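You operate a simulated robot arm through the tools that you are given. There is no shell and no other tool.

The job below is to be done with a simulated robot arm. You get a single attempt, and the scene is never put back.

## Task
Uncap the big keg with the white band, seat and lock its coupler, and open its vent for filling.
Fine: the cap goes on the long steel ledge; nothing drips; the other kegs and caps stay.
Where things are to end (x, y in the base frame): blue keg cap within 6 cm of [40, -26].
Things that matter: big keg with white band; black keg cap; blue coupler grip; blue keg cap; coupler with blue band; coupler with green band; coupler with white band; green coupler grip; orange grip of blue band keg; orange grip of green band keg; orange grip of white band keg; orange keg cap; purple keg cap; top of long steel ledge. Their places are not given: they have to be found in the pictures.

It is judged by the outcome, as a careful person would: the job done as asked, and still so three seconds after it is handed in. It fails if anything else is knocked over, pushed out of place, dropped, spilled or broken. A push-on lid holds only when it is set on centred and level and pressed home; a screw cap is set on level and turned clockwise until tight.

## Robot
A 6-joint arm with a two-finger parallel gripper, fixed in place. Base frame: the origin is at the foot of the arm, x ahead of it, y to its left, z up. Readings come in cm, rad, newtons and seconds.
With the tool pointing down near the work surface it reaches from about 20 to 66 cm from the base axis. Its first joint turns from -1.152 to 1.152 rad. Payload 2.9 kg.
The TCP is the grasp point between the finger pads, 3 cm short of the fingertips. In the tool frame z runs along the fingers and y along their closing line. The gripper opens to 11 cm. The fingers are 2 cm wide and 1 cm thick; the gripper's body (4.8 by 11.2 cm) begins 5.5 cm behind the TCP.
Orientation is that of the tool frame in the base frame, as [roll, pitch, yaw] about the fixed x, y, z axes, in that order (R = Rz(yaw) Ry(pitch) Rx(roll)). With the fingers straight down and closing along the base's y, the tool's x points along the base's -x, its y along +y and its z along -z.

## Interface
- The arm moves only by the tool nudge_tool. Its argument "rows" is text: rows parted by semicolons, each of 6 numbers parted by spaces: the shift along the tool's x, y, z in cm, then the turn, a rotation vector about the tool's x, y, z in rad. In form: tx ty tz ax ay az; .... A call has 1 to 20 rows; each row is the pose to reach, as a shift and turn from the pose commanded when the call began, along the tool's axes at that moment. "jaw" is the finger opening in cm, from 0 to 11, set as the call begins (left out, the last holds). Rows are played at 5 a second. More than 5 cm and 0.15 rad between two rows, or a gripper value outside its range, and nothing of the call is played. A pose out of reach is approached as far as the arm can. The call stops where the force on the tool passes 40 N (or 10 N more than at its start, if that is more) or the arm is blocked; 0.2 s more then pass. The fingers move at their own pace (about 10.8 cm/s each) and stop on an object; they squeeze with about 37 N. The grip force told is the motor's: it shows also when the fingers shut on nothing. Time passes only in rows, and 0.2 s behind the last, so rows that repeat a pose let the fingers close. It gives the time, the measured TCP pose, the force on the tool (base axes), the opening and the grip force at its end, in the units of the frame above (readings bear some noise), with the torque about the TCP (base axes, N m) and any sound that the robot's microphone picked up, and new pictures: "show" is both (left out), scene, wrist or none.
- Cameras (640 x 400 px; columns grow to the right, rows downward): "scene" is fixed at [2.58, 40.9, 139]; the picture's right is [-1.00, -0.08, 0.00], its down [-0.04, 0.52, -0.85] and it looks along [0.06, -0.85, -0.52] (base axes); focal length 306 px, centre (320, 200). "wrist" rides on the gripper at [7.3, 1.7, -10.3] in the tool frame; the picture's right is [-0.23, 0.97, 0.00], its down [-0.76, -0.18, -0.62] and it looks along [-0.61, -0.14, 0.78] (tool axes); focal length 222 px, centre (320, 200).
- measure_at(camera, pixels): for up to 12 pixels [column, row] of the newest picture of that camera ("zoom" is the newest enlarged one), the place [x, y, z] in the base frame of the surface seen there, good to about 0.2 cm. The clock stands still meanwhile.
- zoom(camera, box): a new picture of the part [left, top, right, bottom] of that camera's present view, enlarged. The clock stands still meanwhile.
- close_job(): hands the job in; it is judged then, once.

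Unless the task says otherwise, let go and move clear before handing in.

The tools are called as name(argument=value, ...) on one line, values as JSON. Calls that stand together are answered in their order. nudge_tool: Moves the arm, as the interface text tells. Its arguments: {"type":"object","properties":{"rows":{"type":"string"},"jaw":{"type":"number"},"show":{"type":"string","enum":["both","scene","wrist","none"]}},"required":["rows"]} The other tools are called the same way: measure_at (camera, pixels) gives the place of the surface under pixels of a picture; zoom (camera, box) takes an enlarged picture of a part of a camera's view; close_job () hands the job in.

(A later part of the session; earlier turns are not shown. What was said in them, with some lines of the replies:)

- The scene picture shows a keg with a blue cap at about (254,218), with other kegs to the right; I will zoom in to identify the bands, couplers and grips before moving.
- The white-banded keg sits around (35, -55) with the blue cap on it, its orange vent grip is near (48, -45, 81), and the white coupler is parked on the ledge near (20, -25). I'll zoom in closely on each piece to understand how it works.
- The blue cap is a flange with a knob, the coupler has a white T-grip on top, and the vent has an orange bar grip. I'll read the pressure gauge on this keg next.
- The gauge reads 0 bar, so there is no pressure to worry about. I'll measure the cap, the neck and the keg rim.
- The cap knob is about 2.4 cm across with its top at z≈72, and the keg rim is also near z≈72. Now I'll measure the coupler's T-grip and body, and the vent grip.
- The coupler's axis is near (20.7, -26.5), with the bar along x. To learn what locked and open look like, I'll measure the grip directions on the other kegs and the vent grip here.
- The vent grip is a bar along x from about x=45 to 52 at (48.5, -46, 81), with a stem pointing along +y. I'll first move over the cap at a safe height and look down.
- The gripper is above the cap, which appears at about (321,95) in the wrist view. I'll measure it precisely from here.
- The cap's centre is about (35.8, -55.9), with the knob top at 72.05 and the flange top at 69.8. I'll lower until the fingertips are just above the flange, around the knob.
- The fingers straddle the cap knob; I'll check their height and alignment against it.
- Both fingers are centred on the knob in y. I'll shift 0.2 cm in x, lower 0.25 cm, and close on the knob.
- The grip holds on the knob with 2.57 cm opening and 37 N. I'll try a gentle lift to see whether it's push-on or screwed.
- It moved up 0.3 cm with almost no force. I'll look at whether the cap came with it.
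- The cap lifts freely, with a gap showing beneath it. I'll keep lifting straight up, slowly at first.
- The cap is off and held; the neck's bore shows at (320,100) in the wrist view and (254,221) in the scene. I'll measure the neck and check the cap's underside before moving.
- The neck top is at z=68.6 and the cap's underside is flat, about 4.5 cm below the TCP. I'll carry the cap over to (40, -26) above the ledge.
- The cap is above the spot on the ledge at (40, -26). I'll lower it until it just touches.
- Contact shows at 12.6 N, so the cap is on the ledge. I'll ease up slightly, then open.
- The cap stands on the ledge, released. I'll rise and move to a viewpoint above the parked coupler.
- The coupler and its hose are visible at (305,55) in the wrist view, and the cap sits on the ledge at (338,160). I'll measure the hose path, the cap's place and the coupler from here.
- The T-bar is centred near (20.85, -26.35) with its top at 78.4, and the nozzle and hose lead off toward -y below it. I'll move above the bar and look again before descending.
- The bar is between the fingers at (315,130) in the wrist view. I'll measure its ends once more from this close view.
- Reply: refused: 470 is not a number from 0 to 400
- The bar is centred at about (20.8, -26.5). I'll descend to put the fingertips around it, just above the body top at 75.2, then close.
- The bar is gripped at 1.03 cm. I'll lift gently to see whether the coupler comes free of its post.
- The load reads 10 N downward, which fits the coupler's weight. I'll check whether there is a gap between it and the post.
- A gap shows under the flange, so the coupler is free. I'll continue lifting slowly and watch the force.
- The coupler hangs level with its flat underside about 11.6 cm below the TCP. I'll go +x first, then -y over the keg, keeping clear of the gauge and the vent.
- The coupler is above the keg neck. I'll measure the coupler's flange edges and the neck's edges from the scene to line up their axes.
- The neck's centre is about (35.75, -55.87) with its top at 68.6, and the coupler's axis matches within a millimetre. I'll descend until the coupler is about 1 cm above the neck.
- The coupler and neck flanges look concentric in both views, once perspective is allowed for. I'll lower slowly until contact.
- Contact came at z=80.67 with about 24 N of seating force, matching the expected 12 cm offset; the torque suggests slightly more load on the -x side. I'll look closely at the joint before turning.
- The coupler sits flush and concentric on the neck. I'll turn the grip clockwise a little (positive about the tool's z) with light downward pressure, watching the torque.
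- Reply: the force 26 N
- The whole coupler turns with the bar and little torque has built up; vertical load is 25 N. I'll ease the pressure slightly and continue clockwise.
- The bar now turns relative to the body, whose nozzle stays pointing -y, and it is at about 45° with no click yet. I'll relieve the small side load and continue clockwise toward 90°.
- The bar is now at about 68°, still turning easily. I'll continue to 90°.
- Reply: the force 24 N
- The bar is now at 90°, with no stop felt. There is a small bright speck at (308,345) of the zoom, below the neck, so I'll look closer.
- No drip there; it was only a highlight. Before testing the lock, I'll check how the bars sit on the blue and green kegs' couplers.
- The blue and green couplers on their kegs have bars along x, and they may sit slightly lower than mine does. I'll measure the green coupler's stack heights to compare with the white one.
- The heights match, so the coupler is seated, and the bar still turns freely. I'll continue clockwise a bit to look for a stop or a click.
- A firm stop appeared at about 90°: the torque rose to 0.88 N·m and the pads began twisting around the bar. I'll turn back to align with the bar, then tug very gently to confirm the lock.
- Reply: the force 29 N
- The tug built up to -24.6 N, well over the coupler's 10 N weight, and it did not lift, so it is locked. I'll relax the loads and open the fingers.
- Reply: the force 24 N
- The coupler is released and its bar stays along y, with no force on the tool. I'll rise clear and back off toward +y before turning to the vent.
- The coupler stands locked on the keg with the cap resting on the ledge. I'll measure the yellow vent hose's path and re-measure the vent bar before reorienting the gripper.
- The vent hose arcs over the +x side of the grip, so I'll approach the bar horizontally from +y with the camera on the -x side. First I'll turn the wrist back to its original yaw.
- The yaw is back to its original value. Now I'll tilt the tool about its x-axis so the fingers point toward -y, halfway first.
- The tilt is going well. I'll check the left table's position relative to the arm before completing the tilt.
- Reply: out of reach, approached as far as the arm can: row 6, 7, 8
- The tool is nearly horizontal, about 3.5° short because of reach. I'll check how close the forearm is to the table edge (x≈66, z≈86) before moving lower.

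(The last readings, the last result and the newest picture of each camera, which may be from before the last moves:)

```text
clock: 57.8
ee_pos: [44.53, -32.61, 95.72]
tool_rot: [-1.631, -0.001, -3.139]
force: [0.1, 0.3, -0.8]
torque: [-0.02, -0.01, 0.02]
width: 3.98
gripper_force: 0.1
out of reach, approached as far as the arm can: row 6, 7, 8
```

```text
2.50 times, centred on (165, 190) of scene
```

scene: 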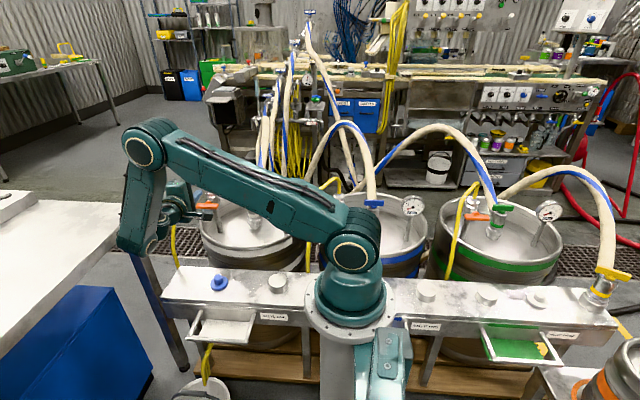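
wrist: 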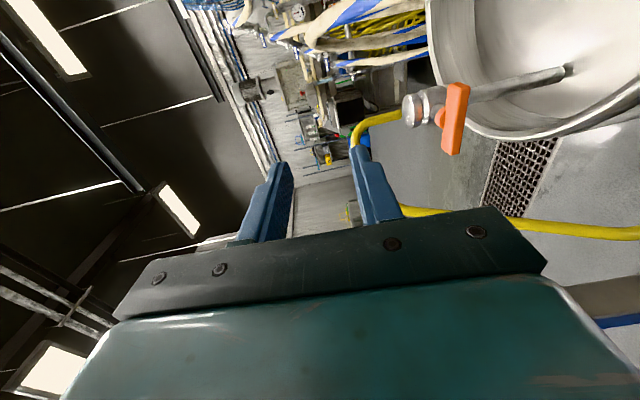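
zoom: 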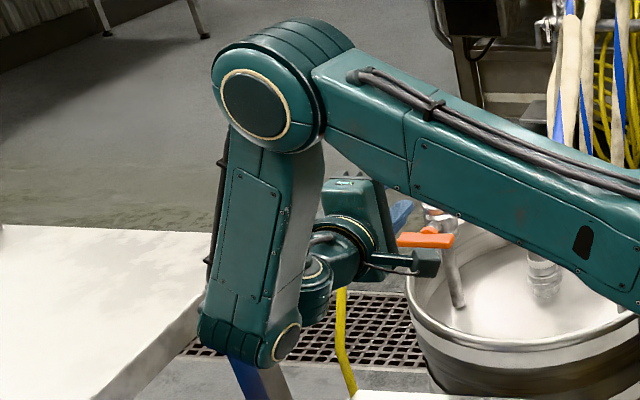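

The forearm ends near (46, -4, 98), well clear of the table. I'll move to a standoff in front of the vent bar at about (48.4, -39, 81).

nudge_tool(rows="-0.5 1.5 0.5 0 0 0; -1 3 1 0 0 0; -1.5 4.5 1.5 0 0 0; -2 6 2 0 0 0; -2.5 7.5 2.5 0 0 0; -3 9 3 0 0 0; -3.5 10.5 3.5 0 0 0; -3.9 12 4.2 0 0 0; -3.9 13.5 5 0 0 0; -3.9 14.6 5.8 0 0 0; -3.9 14.6 5.8 0 0 0")

```text
clock: 60.2
ee_pos: [48.36, -37.52, 80.77]
tool_rot: [-1.633, 0.0, -3.138]
force: [0.2, 0.0, 0.7]
torque: [0.01, 0.0, -0.05]
width: 4.0
gripper_force: 0.0
```

scene: 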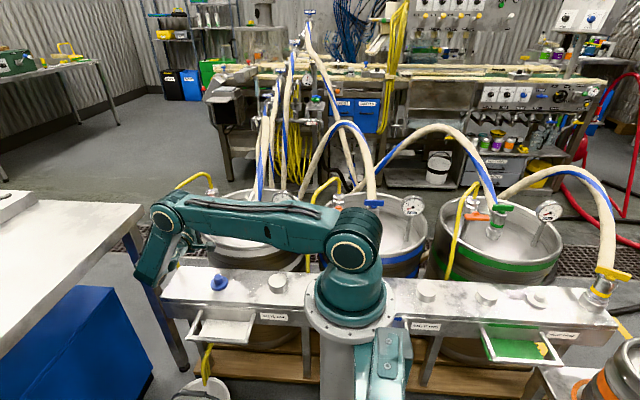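
wrist: 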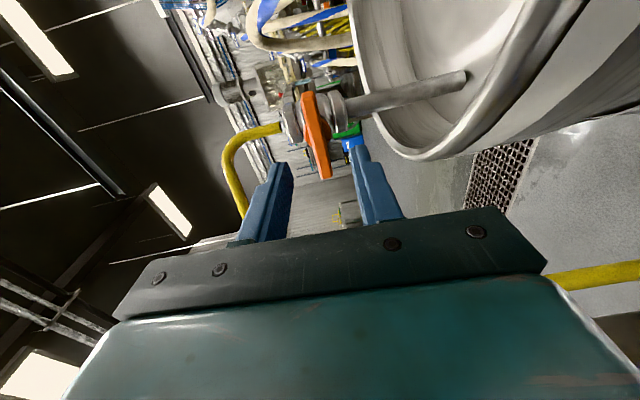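

The bar appears between the open fingers at (317,135) in the wrist view. I'll measure it and the nearby hose from here.

zoom(camera="wrist", box=[220, 70, 420, 220])

measure_at(camera="wrist", pixels=[[307, 96], [325, 176], [315, 120], [320, 140], [325, 150], [310, 140], [235, 160], [242, 205], [600, 272], [285, 175], [362, 155], [265, 128]])

```text
2.67 times, centred on (320, 145) of wrist
```

zoom: 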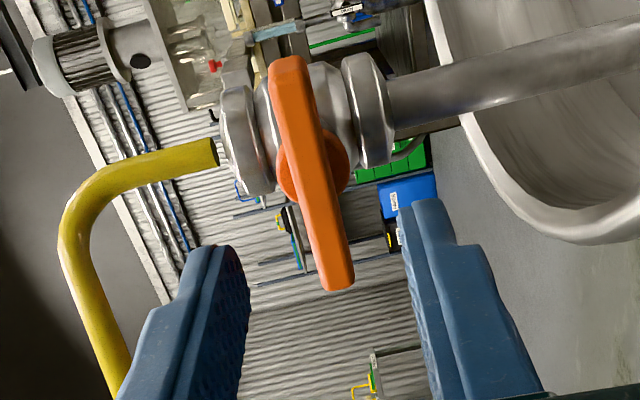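

```text
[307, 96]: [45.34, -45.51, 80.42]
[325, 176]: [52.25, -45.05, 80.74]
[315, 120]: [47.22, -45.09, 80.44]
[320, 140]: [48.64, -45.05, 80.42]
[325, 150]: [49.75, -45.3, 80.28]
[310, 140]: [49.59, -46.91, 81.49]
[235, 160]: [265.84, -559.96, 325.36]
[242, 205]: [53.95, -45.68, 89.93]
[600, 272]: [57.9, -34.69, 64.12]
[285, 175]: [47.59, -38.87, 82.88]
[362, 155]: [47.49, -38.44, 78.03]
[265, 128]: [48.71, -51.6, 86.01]
```

measure_at(camera="zoom", pixels=[[300, 215], [306, 215], [320, 215], [334, 215], [338, 215], [310, 255], [325, 255], [345, 255], [290, 100], [300, 100], [275, 170], [345, 170]])

```text
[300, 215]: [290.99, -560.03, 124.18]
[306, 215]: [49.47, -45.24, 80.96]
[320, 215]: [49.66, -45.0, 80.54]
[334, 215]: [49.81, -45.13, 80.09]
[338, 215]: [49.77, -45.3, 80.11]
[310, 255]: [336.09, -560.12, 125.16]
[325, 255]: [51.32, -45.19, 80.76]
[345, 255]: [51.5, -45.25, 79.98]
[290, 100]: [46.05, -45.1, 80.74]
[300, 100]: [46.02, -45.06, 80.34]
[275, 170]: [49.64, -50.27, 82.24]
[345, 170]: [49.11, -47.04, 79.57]
```

The bar spans z≈80.0–81.05 at x 45.0–52.3, with its front face at y=-45.05. I'll level the tool by the last 0.06 rad if it can be reached, and centre on the bar.

nudge_tool(rows="-0.15 0 0 0.03 0 0; -0.3 0 0 0.06 0 0; -0.3 0 0 0.06 0 0", show="none")

```text
clock: 61.0
ee_pos: [48.71, -37.55, 80.62]
tool_rot: [-1.572, 0.001, -3.139]
force: [0.2, -0.5, -0.6]
torque: [0.0, -0.01, 0.03]
width: 4.02
gripper_force: 0.0
```

The tool is level now. I'll advance toward the bar until the fingertips are just short of the disc behind it.

nudge_tool(rows="0 0.05 1.5 0 0 0; 0 0.05 3 0 0 0; 0 0.05 4.2 0 0 0; 0 0.05 5.2 0 0 0; 0 0.05 5.7 0 0 0; 0 0.05 6 0 0 0; 0 0.05 6 0 0 0")

zoom(camera="wrist", box=[220, 70, 420, 220])

```text
clock: 62.6
ee_pos: [48.71, -43.39, 80.63]
tool_rot: [-1.574, 0.002, -3.138]
force: [-0.1, 0.2, -0.8]
torque: [0.02, -0.03, 0.04]
width: 4.01
gripper_force: 0.1
```

scene: 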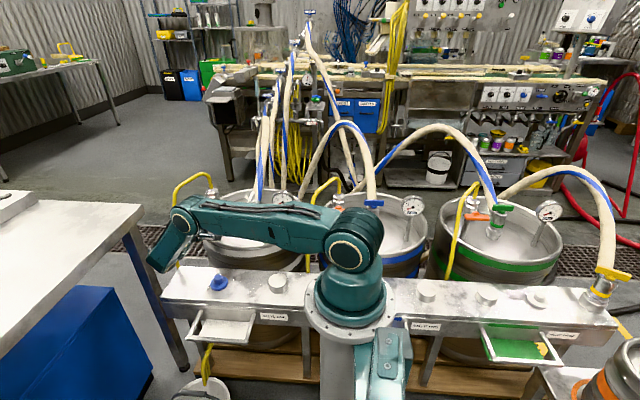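
wrist: 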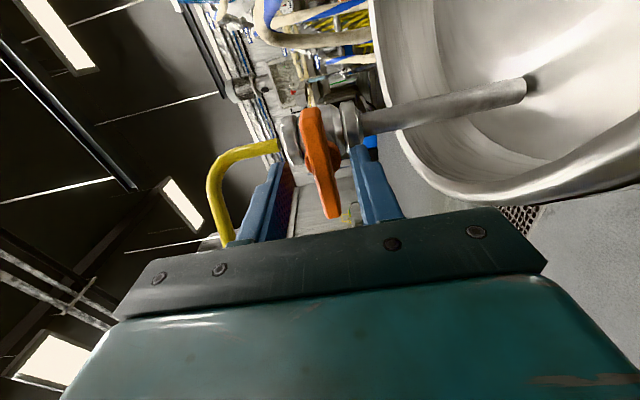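

```text
2.67 times, centred on (320, 145) of wrist
```

zoom: 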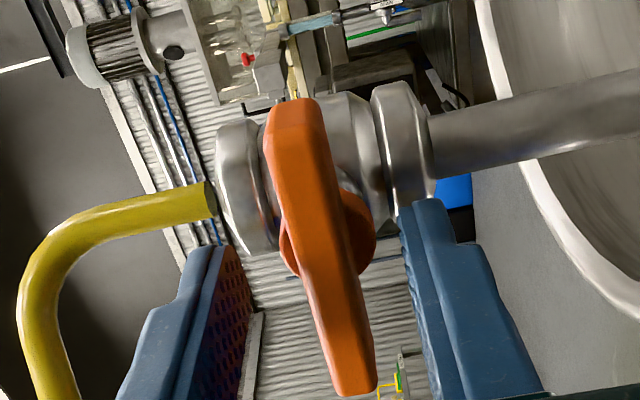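

The bar lies between the fingers, centred on the stem. I'll close on it.

nudge_tool(rows="0 0 0 0 0 0; 0 0 0 0 0 0; 0 0 0 0 0 0; 0 0 0 0 0 0", jaw=0, show="wrist")

```text
clock: 63.6
ee_pos: [48.72, -43.62, 80.47]
tool_rot: [-1.576, 0.0, -3.137]
force: [2.6, -5.5, -12.4]
torque: [0.04, 0.03, 0.82]
width: 1.23
gripper_force: 45.1
```

wrist: 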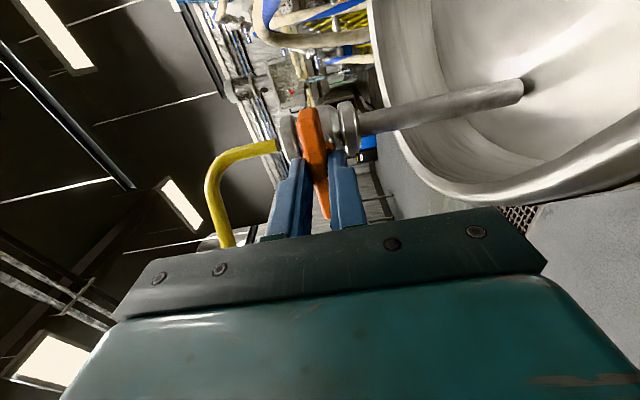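

The bar is gripped at 1.23 cm, with a 12 N downward load meaning I'm slightly high. I'll ease down 0.15 cm and let it settle.

nudge_tool(rows="0 0.1 0 0 0 0; 0 0.17 0 0 0 0; 0 0.17 0 0 0 0", show="none")

```text
clock: 64.4
ee_pos: [48.7, -43.67, 80.47]
tool_rot: [-1.572, 0.0, -3.138]
force: [-1.1, -1.3, -8.4]
torque: [0.02, 0.06, 0.88]
width: 1.22
gripper_force: 45.3
```

The grip is settled. I'll try a small counter-clockwise turn (seen from the front) and watch the torque about y.

nudge_tool(rows="0 0 0 0 0 -0.04; 0 0 0 0 0 -0.08; 0 0 0 0 0 -0.12; 0 0 0 0 0 -0.12", show="wrist")

zoom(camera="wrist", box=[240, 80, 400, 240])

```text
clock: 65.4
ee_pos: [48.79, -43.51, 80.59]
tool_rot: [-1.573, -0.12, -3.138]
force: [0.0, 6.3, -1.1]
torque: [-0.02, -0.02, -0.61]
width: 1.24
gripper_force: 44.9
```

wrist: 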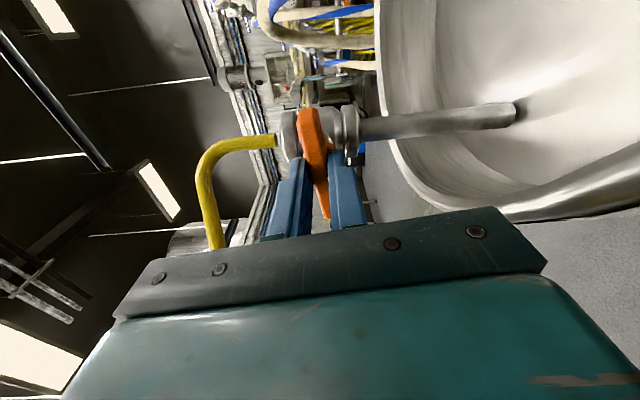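

```text
2.50 times, centred on (320, 160) of wrist
```

zoom: 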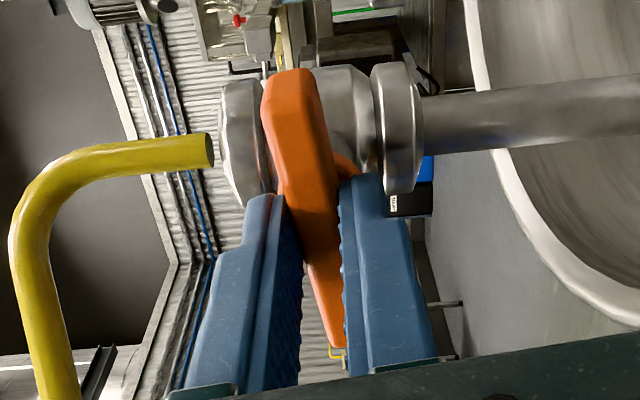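

The torque about y stayed near zero, so the bar seems to be turning counter-clockwise with the fingers. I'll turn further and verify.

nudge_tool(rows="0 0 0 0 0 -0.08; 0 0 0 0 0 -0.16; 0 0 0 0 0 -0.24; 0 0 0 0 0 -0.32; 0 0 0 0 0 -0.32", show="both")

zoom(camera="wrist", box=[240, 80, 400, 240])

measure_at(camera="zoom", pixels=[[295, 90], [320, 140], [320, 180], [325, 230], [335, 320]])

```text
clock: 66.6
ee_pos: [48.61, -43.46, 80.64]
tool_rot: [-1.572, -0.438, -3.137]
force: [-1.2, 4.3, 8.5]
torque: [0.05, -0.02, 0.27]
width: 1.24
gripper_force: 45.5
```

scene: 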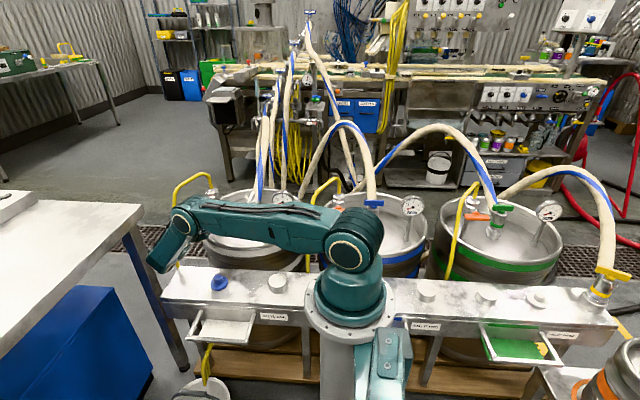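
wrist: 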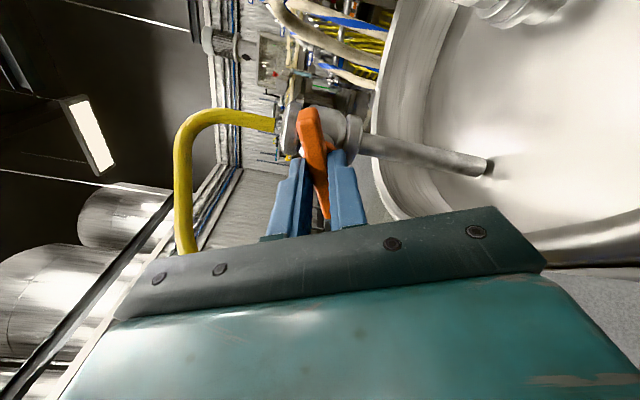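

```text
2.50 times, centred on (320, 160) of wrist
```

zoom: 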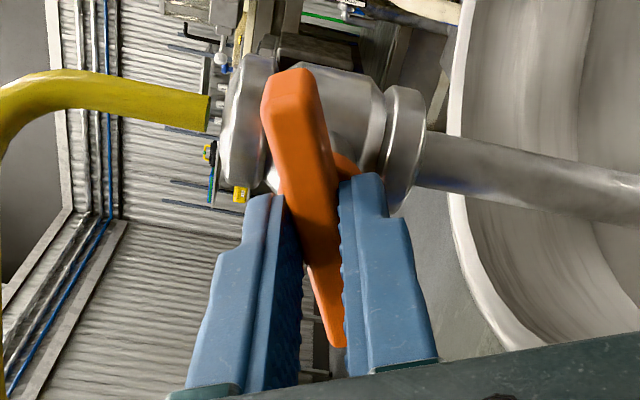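

```text
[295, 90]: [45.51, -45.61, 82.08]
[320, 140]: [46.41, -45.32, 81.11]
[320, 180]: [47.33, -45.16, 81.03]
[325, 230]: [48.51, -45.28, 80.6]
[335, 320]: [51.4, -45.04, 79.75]
```

The bar is turning: its -x end is up to z=82.1 and its +x end is down to 79.75, about 25° so far, with no resistance. I'll continue counter-clockwise.

nudge_tool(rows="0 0 0 0 0 -0.08; 0 0 0 0 0 -0.16; 0 0 0 0 0 -0.24; 0 0 0 0 0 -0.32; 0 0 0 0 0 -0.4; 0 0 0 0 0 -0.48; 0 0 0 0 0 -0.56; 0 0 0 0 0 -0.56", show="both")

zoom(camera="wrist", box=[240, 80, 400, 240])

```text
clock: 68.4
ee_pos: [48.78, -43.58, 80.69]
tool_rot: [-1.567, -0.996, -3.14]
force: [10.7, -5.7, 21.6]
torque: [0.38, -0.03, 0.38]
width: 1.24
gripper_force: 45.6
```

scene: 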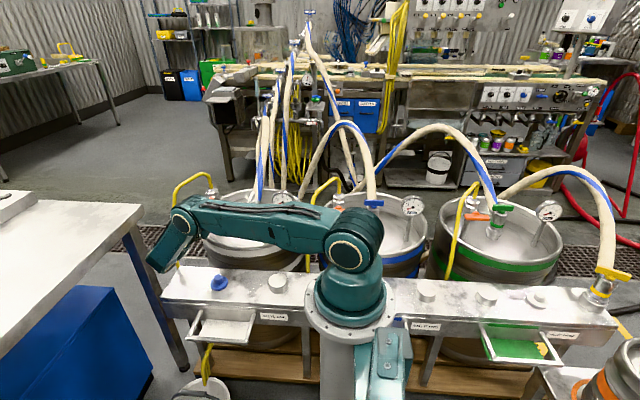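
wrist: 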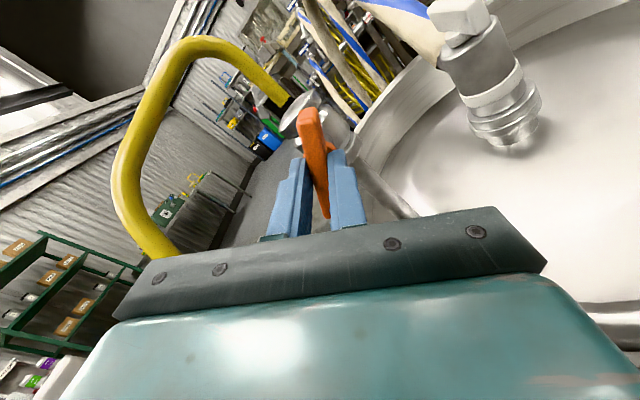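

```text
2.50 times, centred on (320, 160) of wrist
```

zoom: 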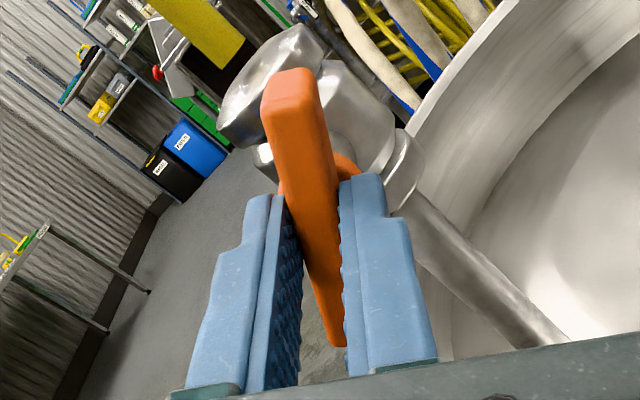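

The bar is at about 57°, and side loads show my axis is slightly low. I'll shift up and over a little while continuing to turn to vertical.

nudge_tool(rows="0.1 -0.12 0 0 0 -0.05; 0.15 -0.22 0 0 0 -0.12; 0.15 -0.22 0 0 0 -0.2; 0.15 -0.22 0 0 0 -0.28; 0.15 -0.22 0 0 0 -0.36; 0.15 -0.22 0 0 0 -0.44; 0.15 -0.22 0 0 0 -0.44", show="wrist")

zoom(camera="wrist", box=[240, 80, 400, 240])

```text
clock: 70.0
ee_pos: [48.97, -43.57, 80.79]
tool_rot: [-1.58, -1.438, -3.128]
force: [20.6, -11.6, 11.9]
torque: [1.01, -0.1, 0.22]
width: 1.23
gripper_force: 44.6
```

wrist: 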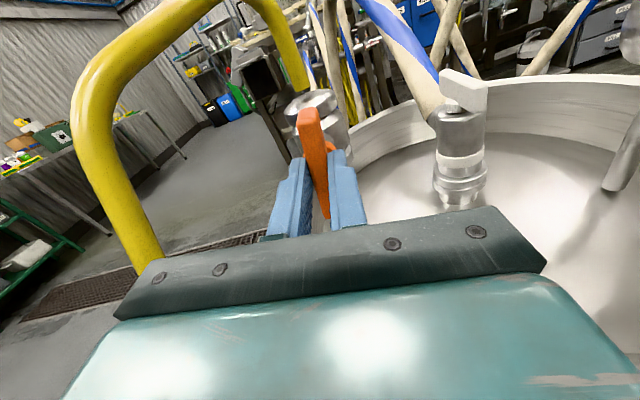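

```text
2.50 times, centred on (320, 160) of wrist
```

zoom: 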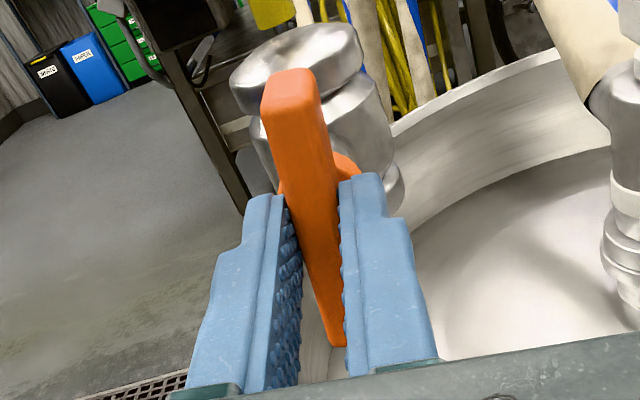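

The bar is at about 82°, with side loads around 20 N. I'll relieve them by shifting slightly and finish the turn to vertical.

nudge_tool(rows="0.08 -0.16 0.06 0 0 0; 0.16 -0.3 0.12 0 0 0; 0.16 -0.3 0.12 0 0 -0.06; 0.16 -0.3 0.12 0 0 -0.12; 0.16 -0.3 0.12 0 0 -0.14; 0.16 -0.3 0.12 0 0 -0.14", show="none")

```text
clock: 71.4
ee_pos: [48.93, -43.47, 80.83]
tool_rot: [1.952, -1.559, -0.382]
force: [-10.0, 28.3, -1.4]
torque: [-0.11, -0.71, -0.58]
width: 1.2
gripper_force: 44.9
```

A reaction torque of 0.71 N·m about y shows the vent has reached its stop near 90°. I'll ease the axial push and check the bar.

nudge_tool(rows="0 0.05 -0.08 0 0 0; 0 0.08 -0.15 0 0 0; 0 0.08 -0.15 0 0 0", show="both")

zoom(camera="wrist", box=[240, 80, 400, 240])

measure_at(camera="zoom", pixels=[[290, 90], [310, 130], [318, 180], [325, 230], [335, 320], [300, 50], [290, 80]])

```text
clock: 72.2
ee_pos: [49.06, -43.56, 80.88]
tool_rot: [2.079, -1.56, -0.506]
force: [-2.3, 10.7, -14.0]
torque: [-0.29, -0.62, -0.47]
width: 1.23
gripper_force: 45.2
```

scene: 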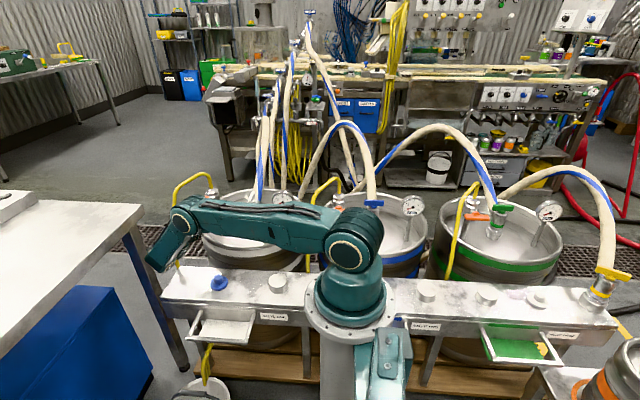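
wrist: 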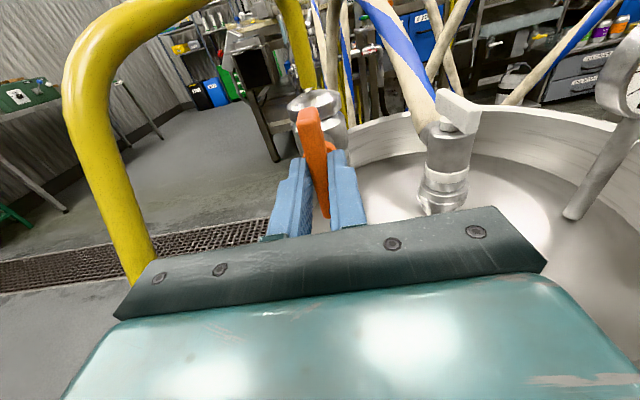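

```text
2.50 times, centred on (320, 160) of wrist
```

zoom: 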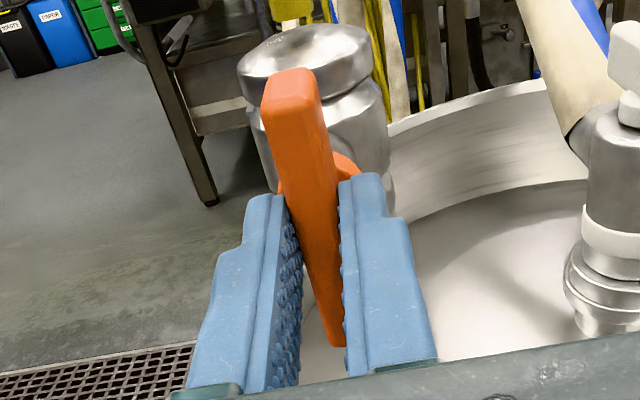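

```text
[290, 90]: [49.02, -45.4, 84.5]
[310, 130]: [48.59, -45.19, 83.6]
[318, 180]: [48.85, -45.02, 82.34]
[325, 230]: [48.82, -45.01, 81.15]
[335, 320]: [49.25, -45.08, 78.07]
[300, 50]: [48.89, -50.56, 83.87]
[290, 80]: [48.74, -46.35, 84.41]
```

The bar is vertical now, at x≈48.8 from z≈77.5 to 84.5, and against its stop, so the vent is open. I'll release it.

nudge_tool(rows="0 0 0 0 0 0; 0 0 0 0 0 0; 0 0 0 0 0 0; 0 0 0 0 0 0", jaw=4, show="wrist")

zoom(camera="wrist", box=[220, 70, 420, 220])

```text
clock: 73.2
ee_pos: [49.09, -43.52, 80.83]
tool_rot: [1.792, -1.562, -0.216]
force: [-0.6, 0.7, 0.3]
torque: [0.06, -0.04, 0.0]
width: 4.0
gripper_force: 0.1
```

wrist: 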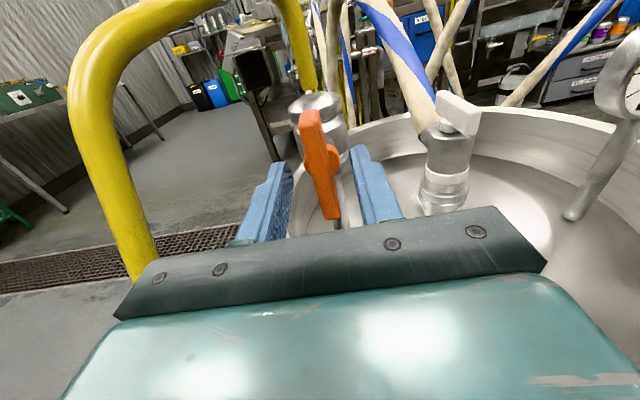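

```text
2.67 times, centred on (320, 145) of wrist
```

zoom: 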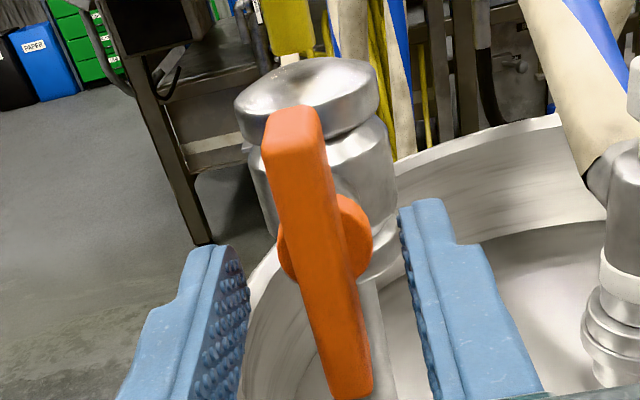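

The vent bar stays vertical after release. I'll back straight off along +y, then look.

nudge_tool(rows="0 0 -1 0 0 0; 0 0 -2 0 0 0; 0 0 -3 0 0 0; 0 0 -4 0 0 0; 0 0 -5 0 0 0; 0 0 -6 0 0 0; 0 0 -6 0 0 0", show="both")

measure_at(camera="wrist", pixels=[[310, 110], [320, 150], [325, 180]])

```text
clock: 74.8
ee_pos: [49.07, -37.63, 81.01]
tool_rot: [1.762, -1.561, -0.188]
force: [0.2, -0.6, 0.3]
torque: [0.01, -0.03, -0.03]
width: 4.02
gripper_force: 0.0
```

scene: 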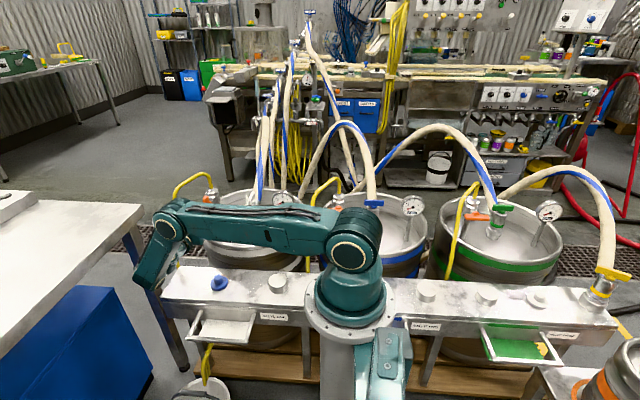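
wrist: 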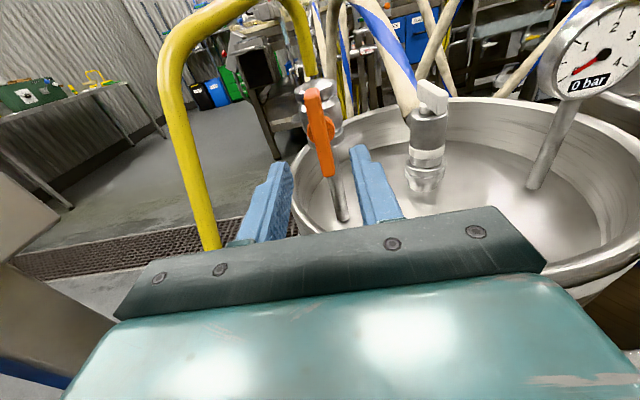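

```text
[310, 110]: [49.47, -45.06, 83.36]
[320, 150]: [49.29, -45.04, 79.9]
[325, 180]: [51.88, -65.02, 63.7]
```

The vent bar stands vertical and the coupler is in place. I'll turn the wrist back, then rise clear to get an unobstructed scene view.

nudge_tool(rows="0 0 0 0 0 0.14; 0 0 0 0 0 0.28; 0 0 0 0 0 0.42; 0 0 0 0 0 0.56; 0 0 0 0 0 0.7; 0 0 0 0 0 0.84; 0 0 0 0 0 0.98; 0 0 0 0 0 1.12; 0 0 0 0 0 1.26; 0 0 0 0 0 1.4; 0 0 0 0 0 1.54; 0 0 0 0 0 1.54", show="none")

```text
clock: 77.4
ee_pos: [48.85, -37.4, 80.87]
tool_rot: [-1.571, -0.038, -3.137]
force: [-0.1, -0.4, 0.2]
torque: [0.02, 0.0, -0.01]
width: 4.02
gripper_force: 0.1
```

nudge_tool(rows="0.5 -1.5 -0.5 -0.05 0 0; 1 -3 -1 -0.12 0 0; 1.5 -4.5 -1.5 -0.2 0 0; 2 -6 -2 -0.28 0 0; 2.5 -7.5 -2.5 -0.36 0 0; 3 -9 -3 -0.44 0 0; 3.5 -10.5 -3.5 -0.52 0 0; 4 -12 -4 -0.6 0 0; 4 -13.5 -4.5 -0.7 0 0; 4 -15 -5 -0.8 0 0; 4 -15.5 -5 -0.94 0 0; 4 -16 -5 -1.08 0 0; 4 -16.5 -5 -1.22 0 0; 4 -17 -5 -1.36 0 0; 4 -17.5 -5 -1.5 0 0; 4 -18 -4 -1.57 0 0; 4 -18 -4 -1.57 0 0")

zoom(camera="scene", box=[160, 160, 310, 300])

```text
clock: 81.0
ee_pos: [45.7, -33.56, 99.17]
tool_rot: [3.14, -0.04, -3.138]
force: [-0.2, -0.2, -1.0]
torque: [-0.01, 0.01, -0.01]
width: 4.01
gripper_force: 0.1
```

scene: 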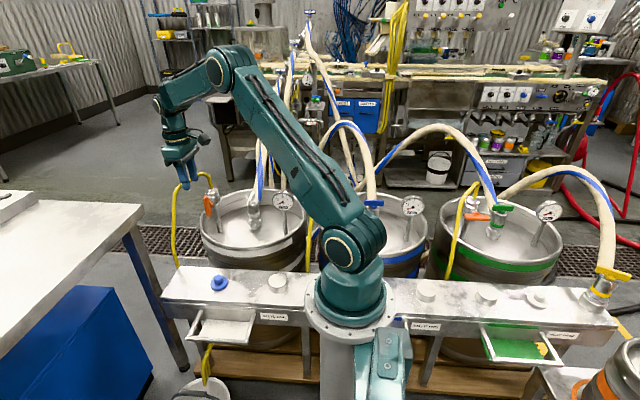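
wrist: 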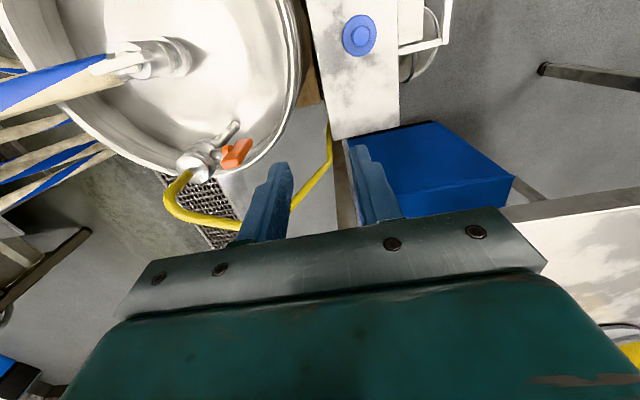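

```text
2.86 times, centred on (235, 230) of scene
```

zoom: 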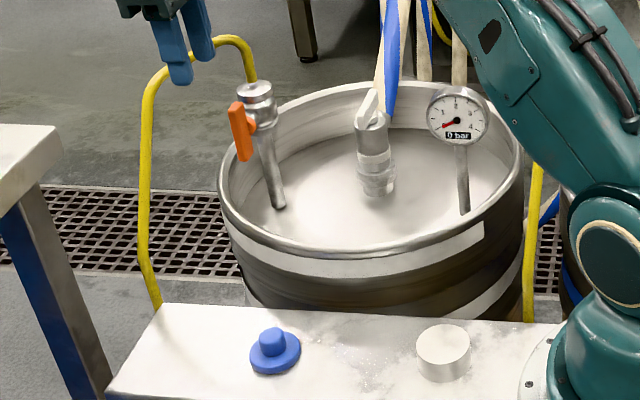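

The view is clear: the cap is on the ledge, the coupler is locked with its bar along the hose, and the orange vent bar is vertical. I'll check these closely, along with any drips and the other kegs.

zoom(camera="scene", box=[195, 180, 235, 220])

measure_at(camera="zoom", pixels=[[255, 170], [265, 200], [275, 240], [285, 290], [250, 175], [290, 300]])

zoom(camera="scene", box=[234, 185, 274, 235])

measure_at(camera="zoom", pixels=[[290, 115], [315, 70], [300, 95], [320, 190], [325, 300]])

measure_at(camera="scene", pixels=[[219, 280], [219, 276], [219, 285], [213, 285], [226, 284]])

zoom(camera="scene", box=[340, 170, 640, 360])

```text
10.00 times, centred on (215, 200) of scene
```

zoom: 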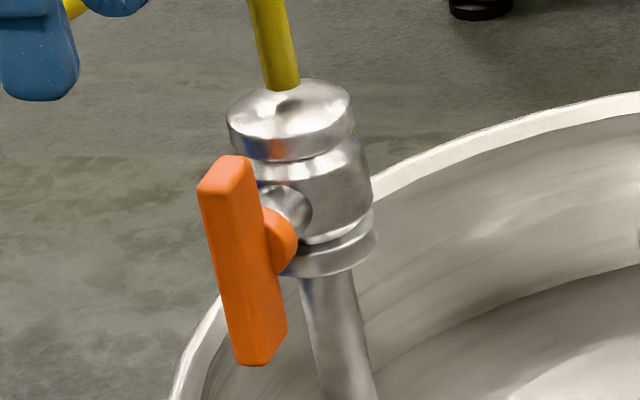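

```text
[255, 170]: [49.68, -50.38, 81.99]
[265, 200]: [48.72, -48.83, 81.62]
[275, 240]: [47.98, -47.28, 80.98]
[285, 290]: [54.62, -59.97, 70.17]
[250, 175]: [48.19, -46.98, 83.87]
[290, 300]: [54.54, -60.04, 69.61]
```

```text
8.00 times, centred on (254, 210) of scene
```

zoom: 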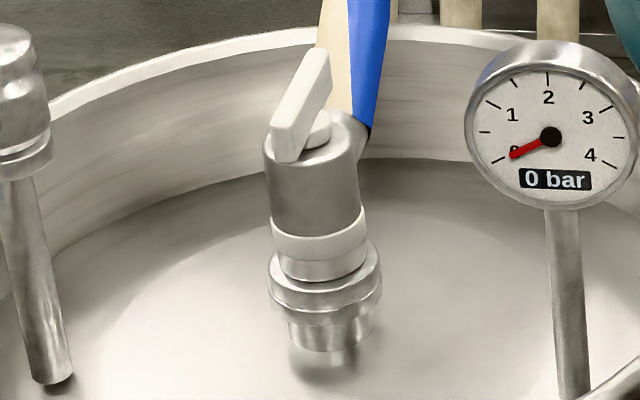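

```text
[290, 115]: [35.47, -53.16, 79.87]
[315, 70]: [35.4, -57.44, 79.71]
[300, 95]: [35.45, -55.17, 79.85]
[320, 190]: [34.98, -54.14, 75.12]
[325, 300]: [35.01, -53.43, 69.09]
```

```text
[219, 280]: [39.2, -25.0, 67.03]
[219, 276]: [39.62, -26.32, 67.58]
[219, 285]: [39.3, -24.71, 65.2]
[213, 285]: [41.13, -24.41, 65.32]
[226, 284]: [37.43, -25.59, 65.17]
```

```text
2.11 times, centred on (490, 265) of scene
```

zoom: 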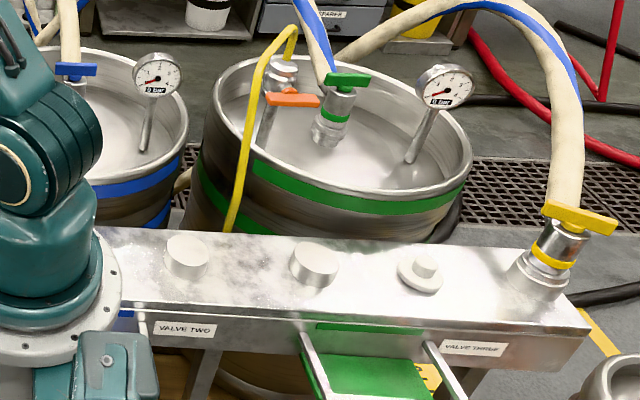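

Everything checks out:
- **Cap:** it sits at about (39.5, -26) on the ledge.
- **Coupler:** its bar is a full 90° round, and it held against the tug.
- **Vent:** the bar is vertical, at its stop.
- **Surroundings:** there are no drips and the other kegs are untouched.

The gripper is empty and clear, so I'll hand in.

close_job()

```text
The job is handed in.
```

The white-band keg is uncapped, its coupler is seated and locked, and its vent is open. The job is handed in; no result has come back yet.

- **Cap:** the blue cap lifted straight off and now sits on the steel ledge at about (39.5, -26), within the 6 cm allowed.
- **Coupler:** it sits flush and centred on the keg neck, with its grip turned 90° clockwise to the stop. When I tugged it with more than twice its own weight, it did not lift.
- **Vent:** the orange grip is turned 90° to vertical, against its stop. I took that as open: no sound or gauge change confirmed it, and the gauge reads 0 bar as it did at the start.
- **Surroundings:** I saw no drips, and the other kegs, couplers and caps look unmoved in the final pictures.

The gripper is empty and clear of the keg.
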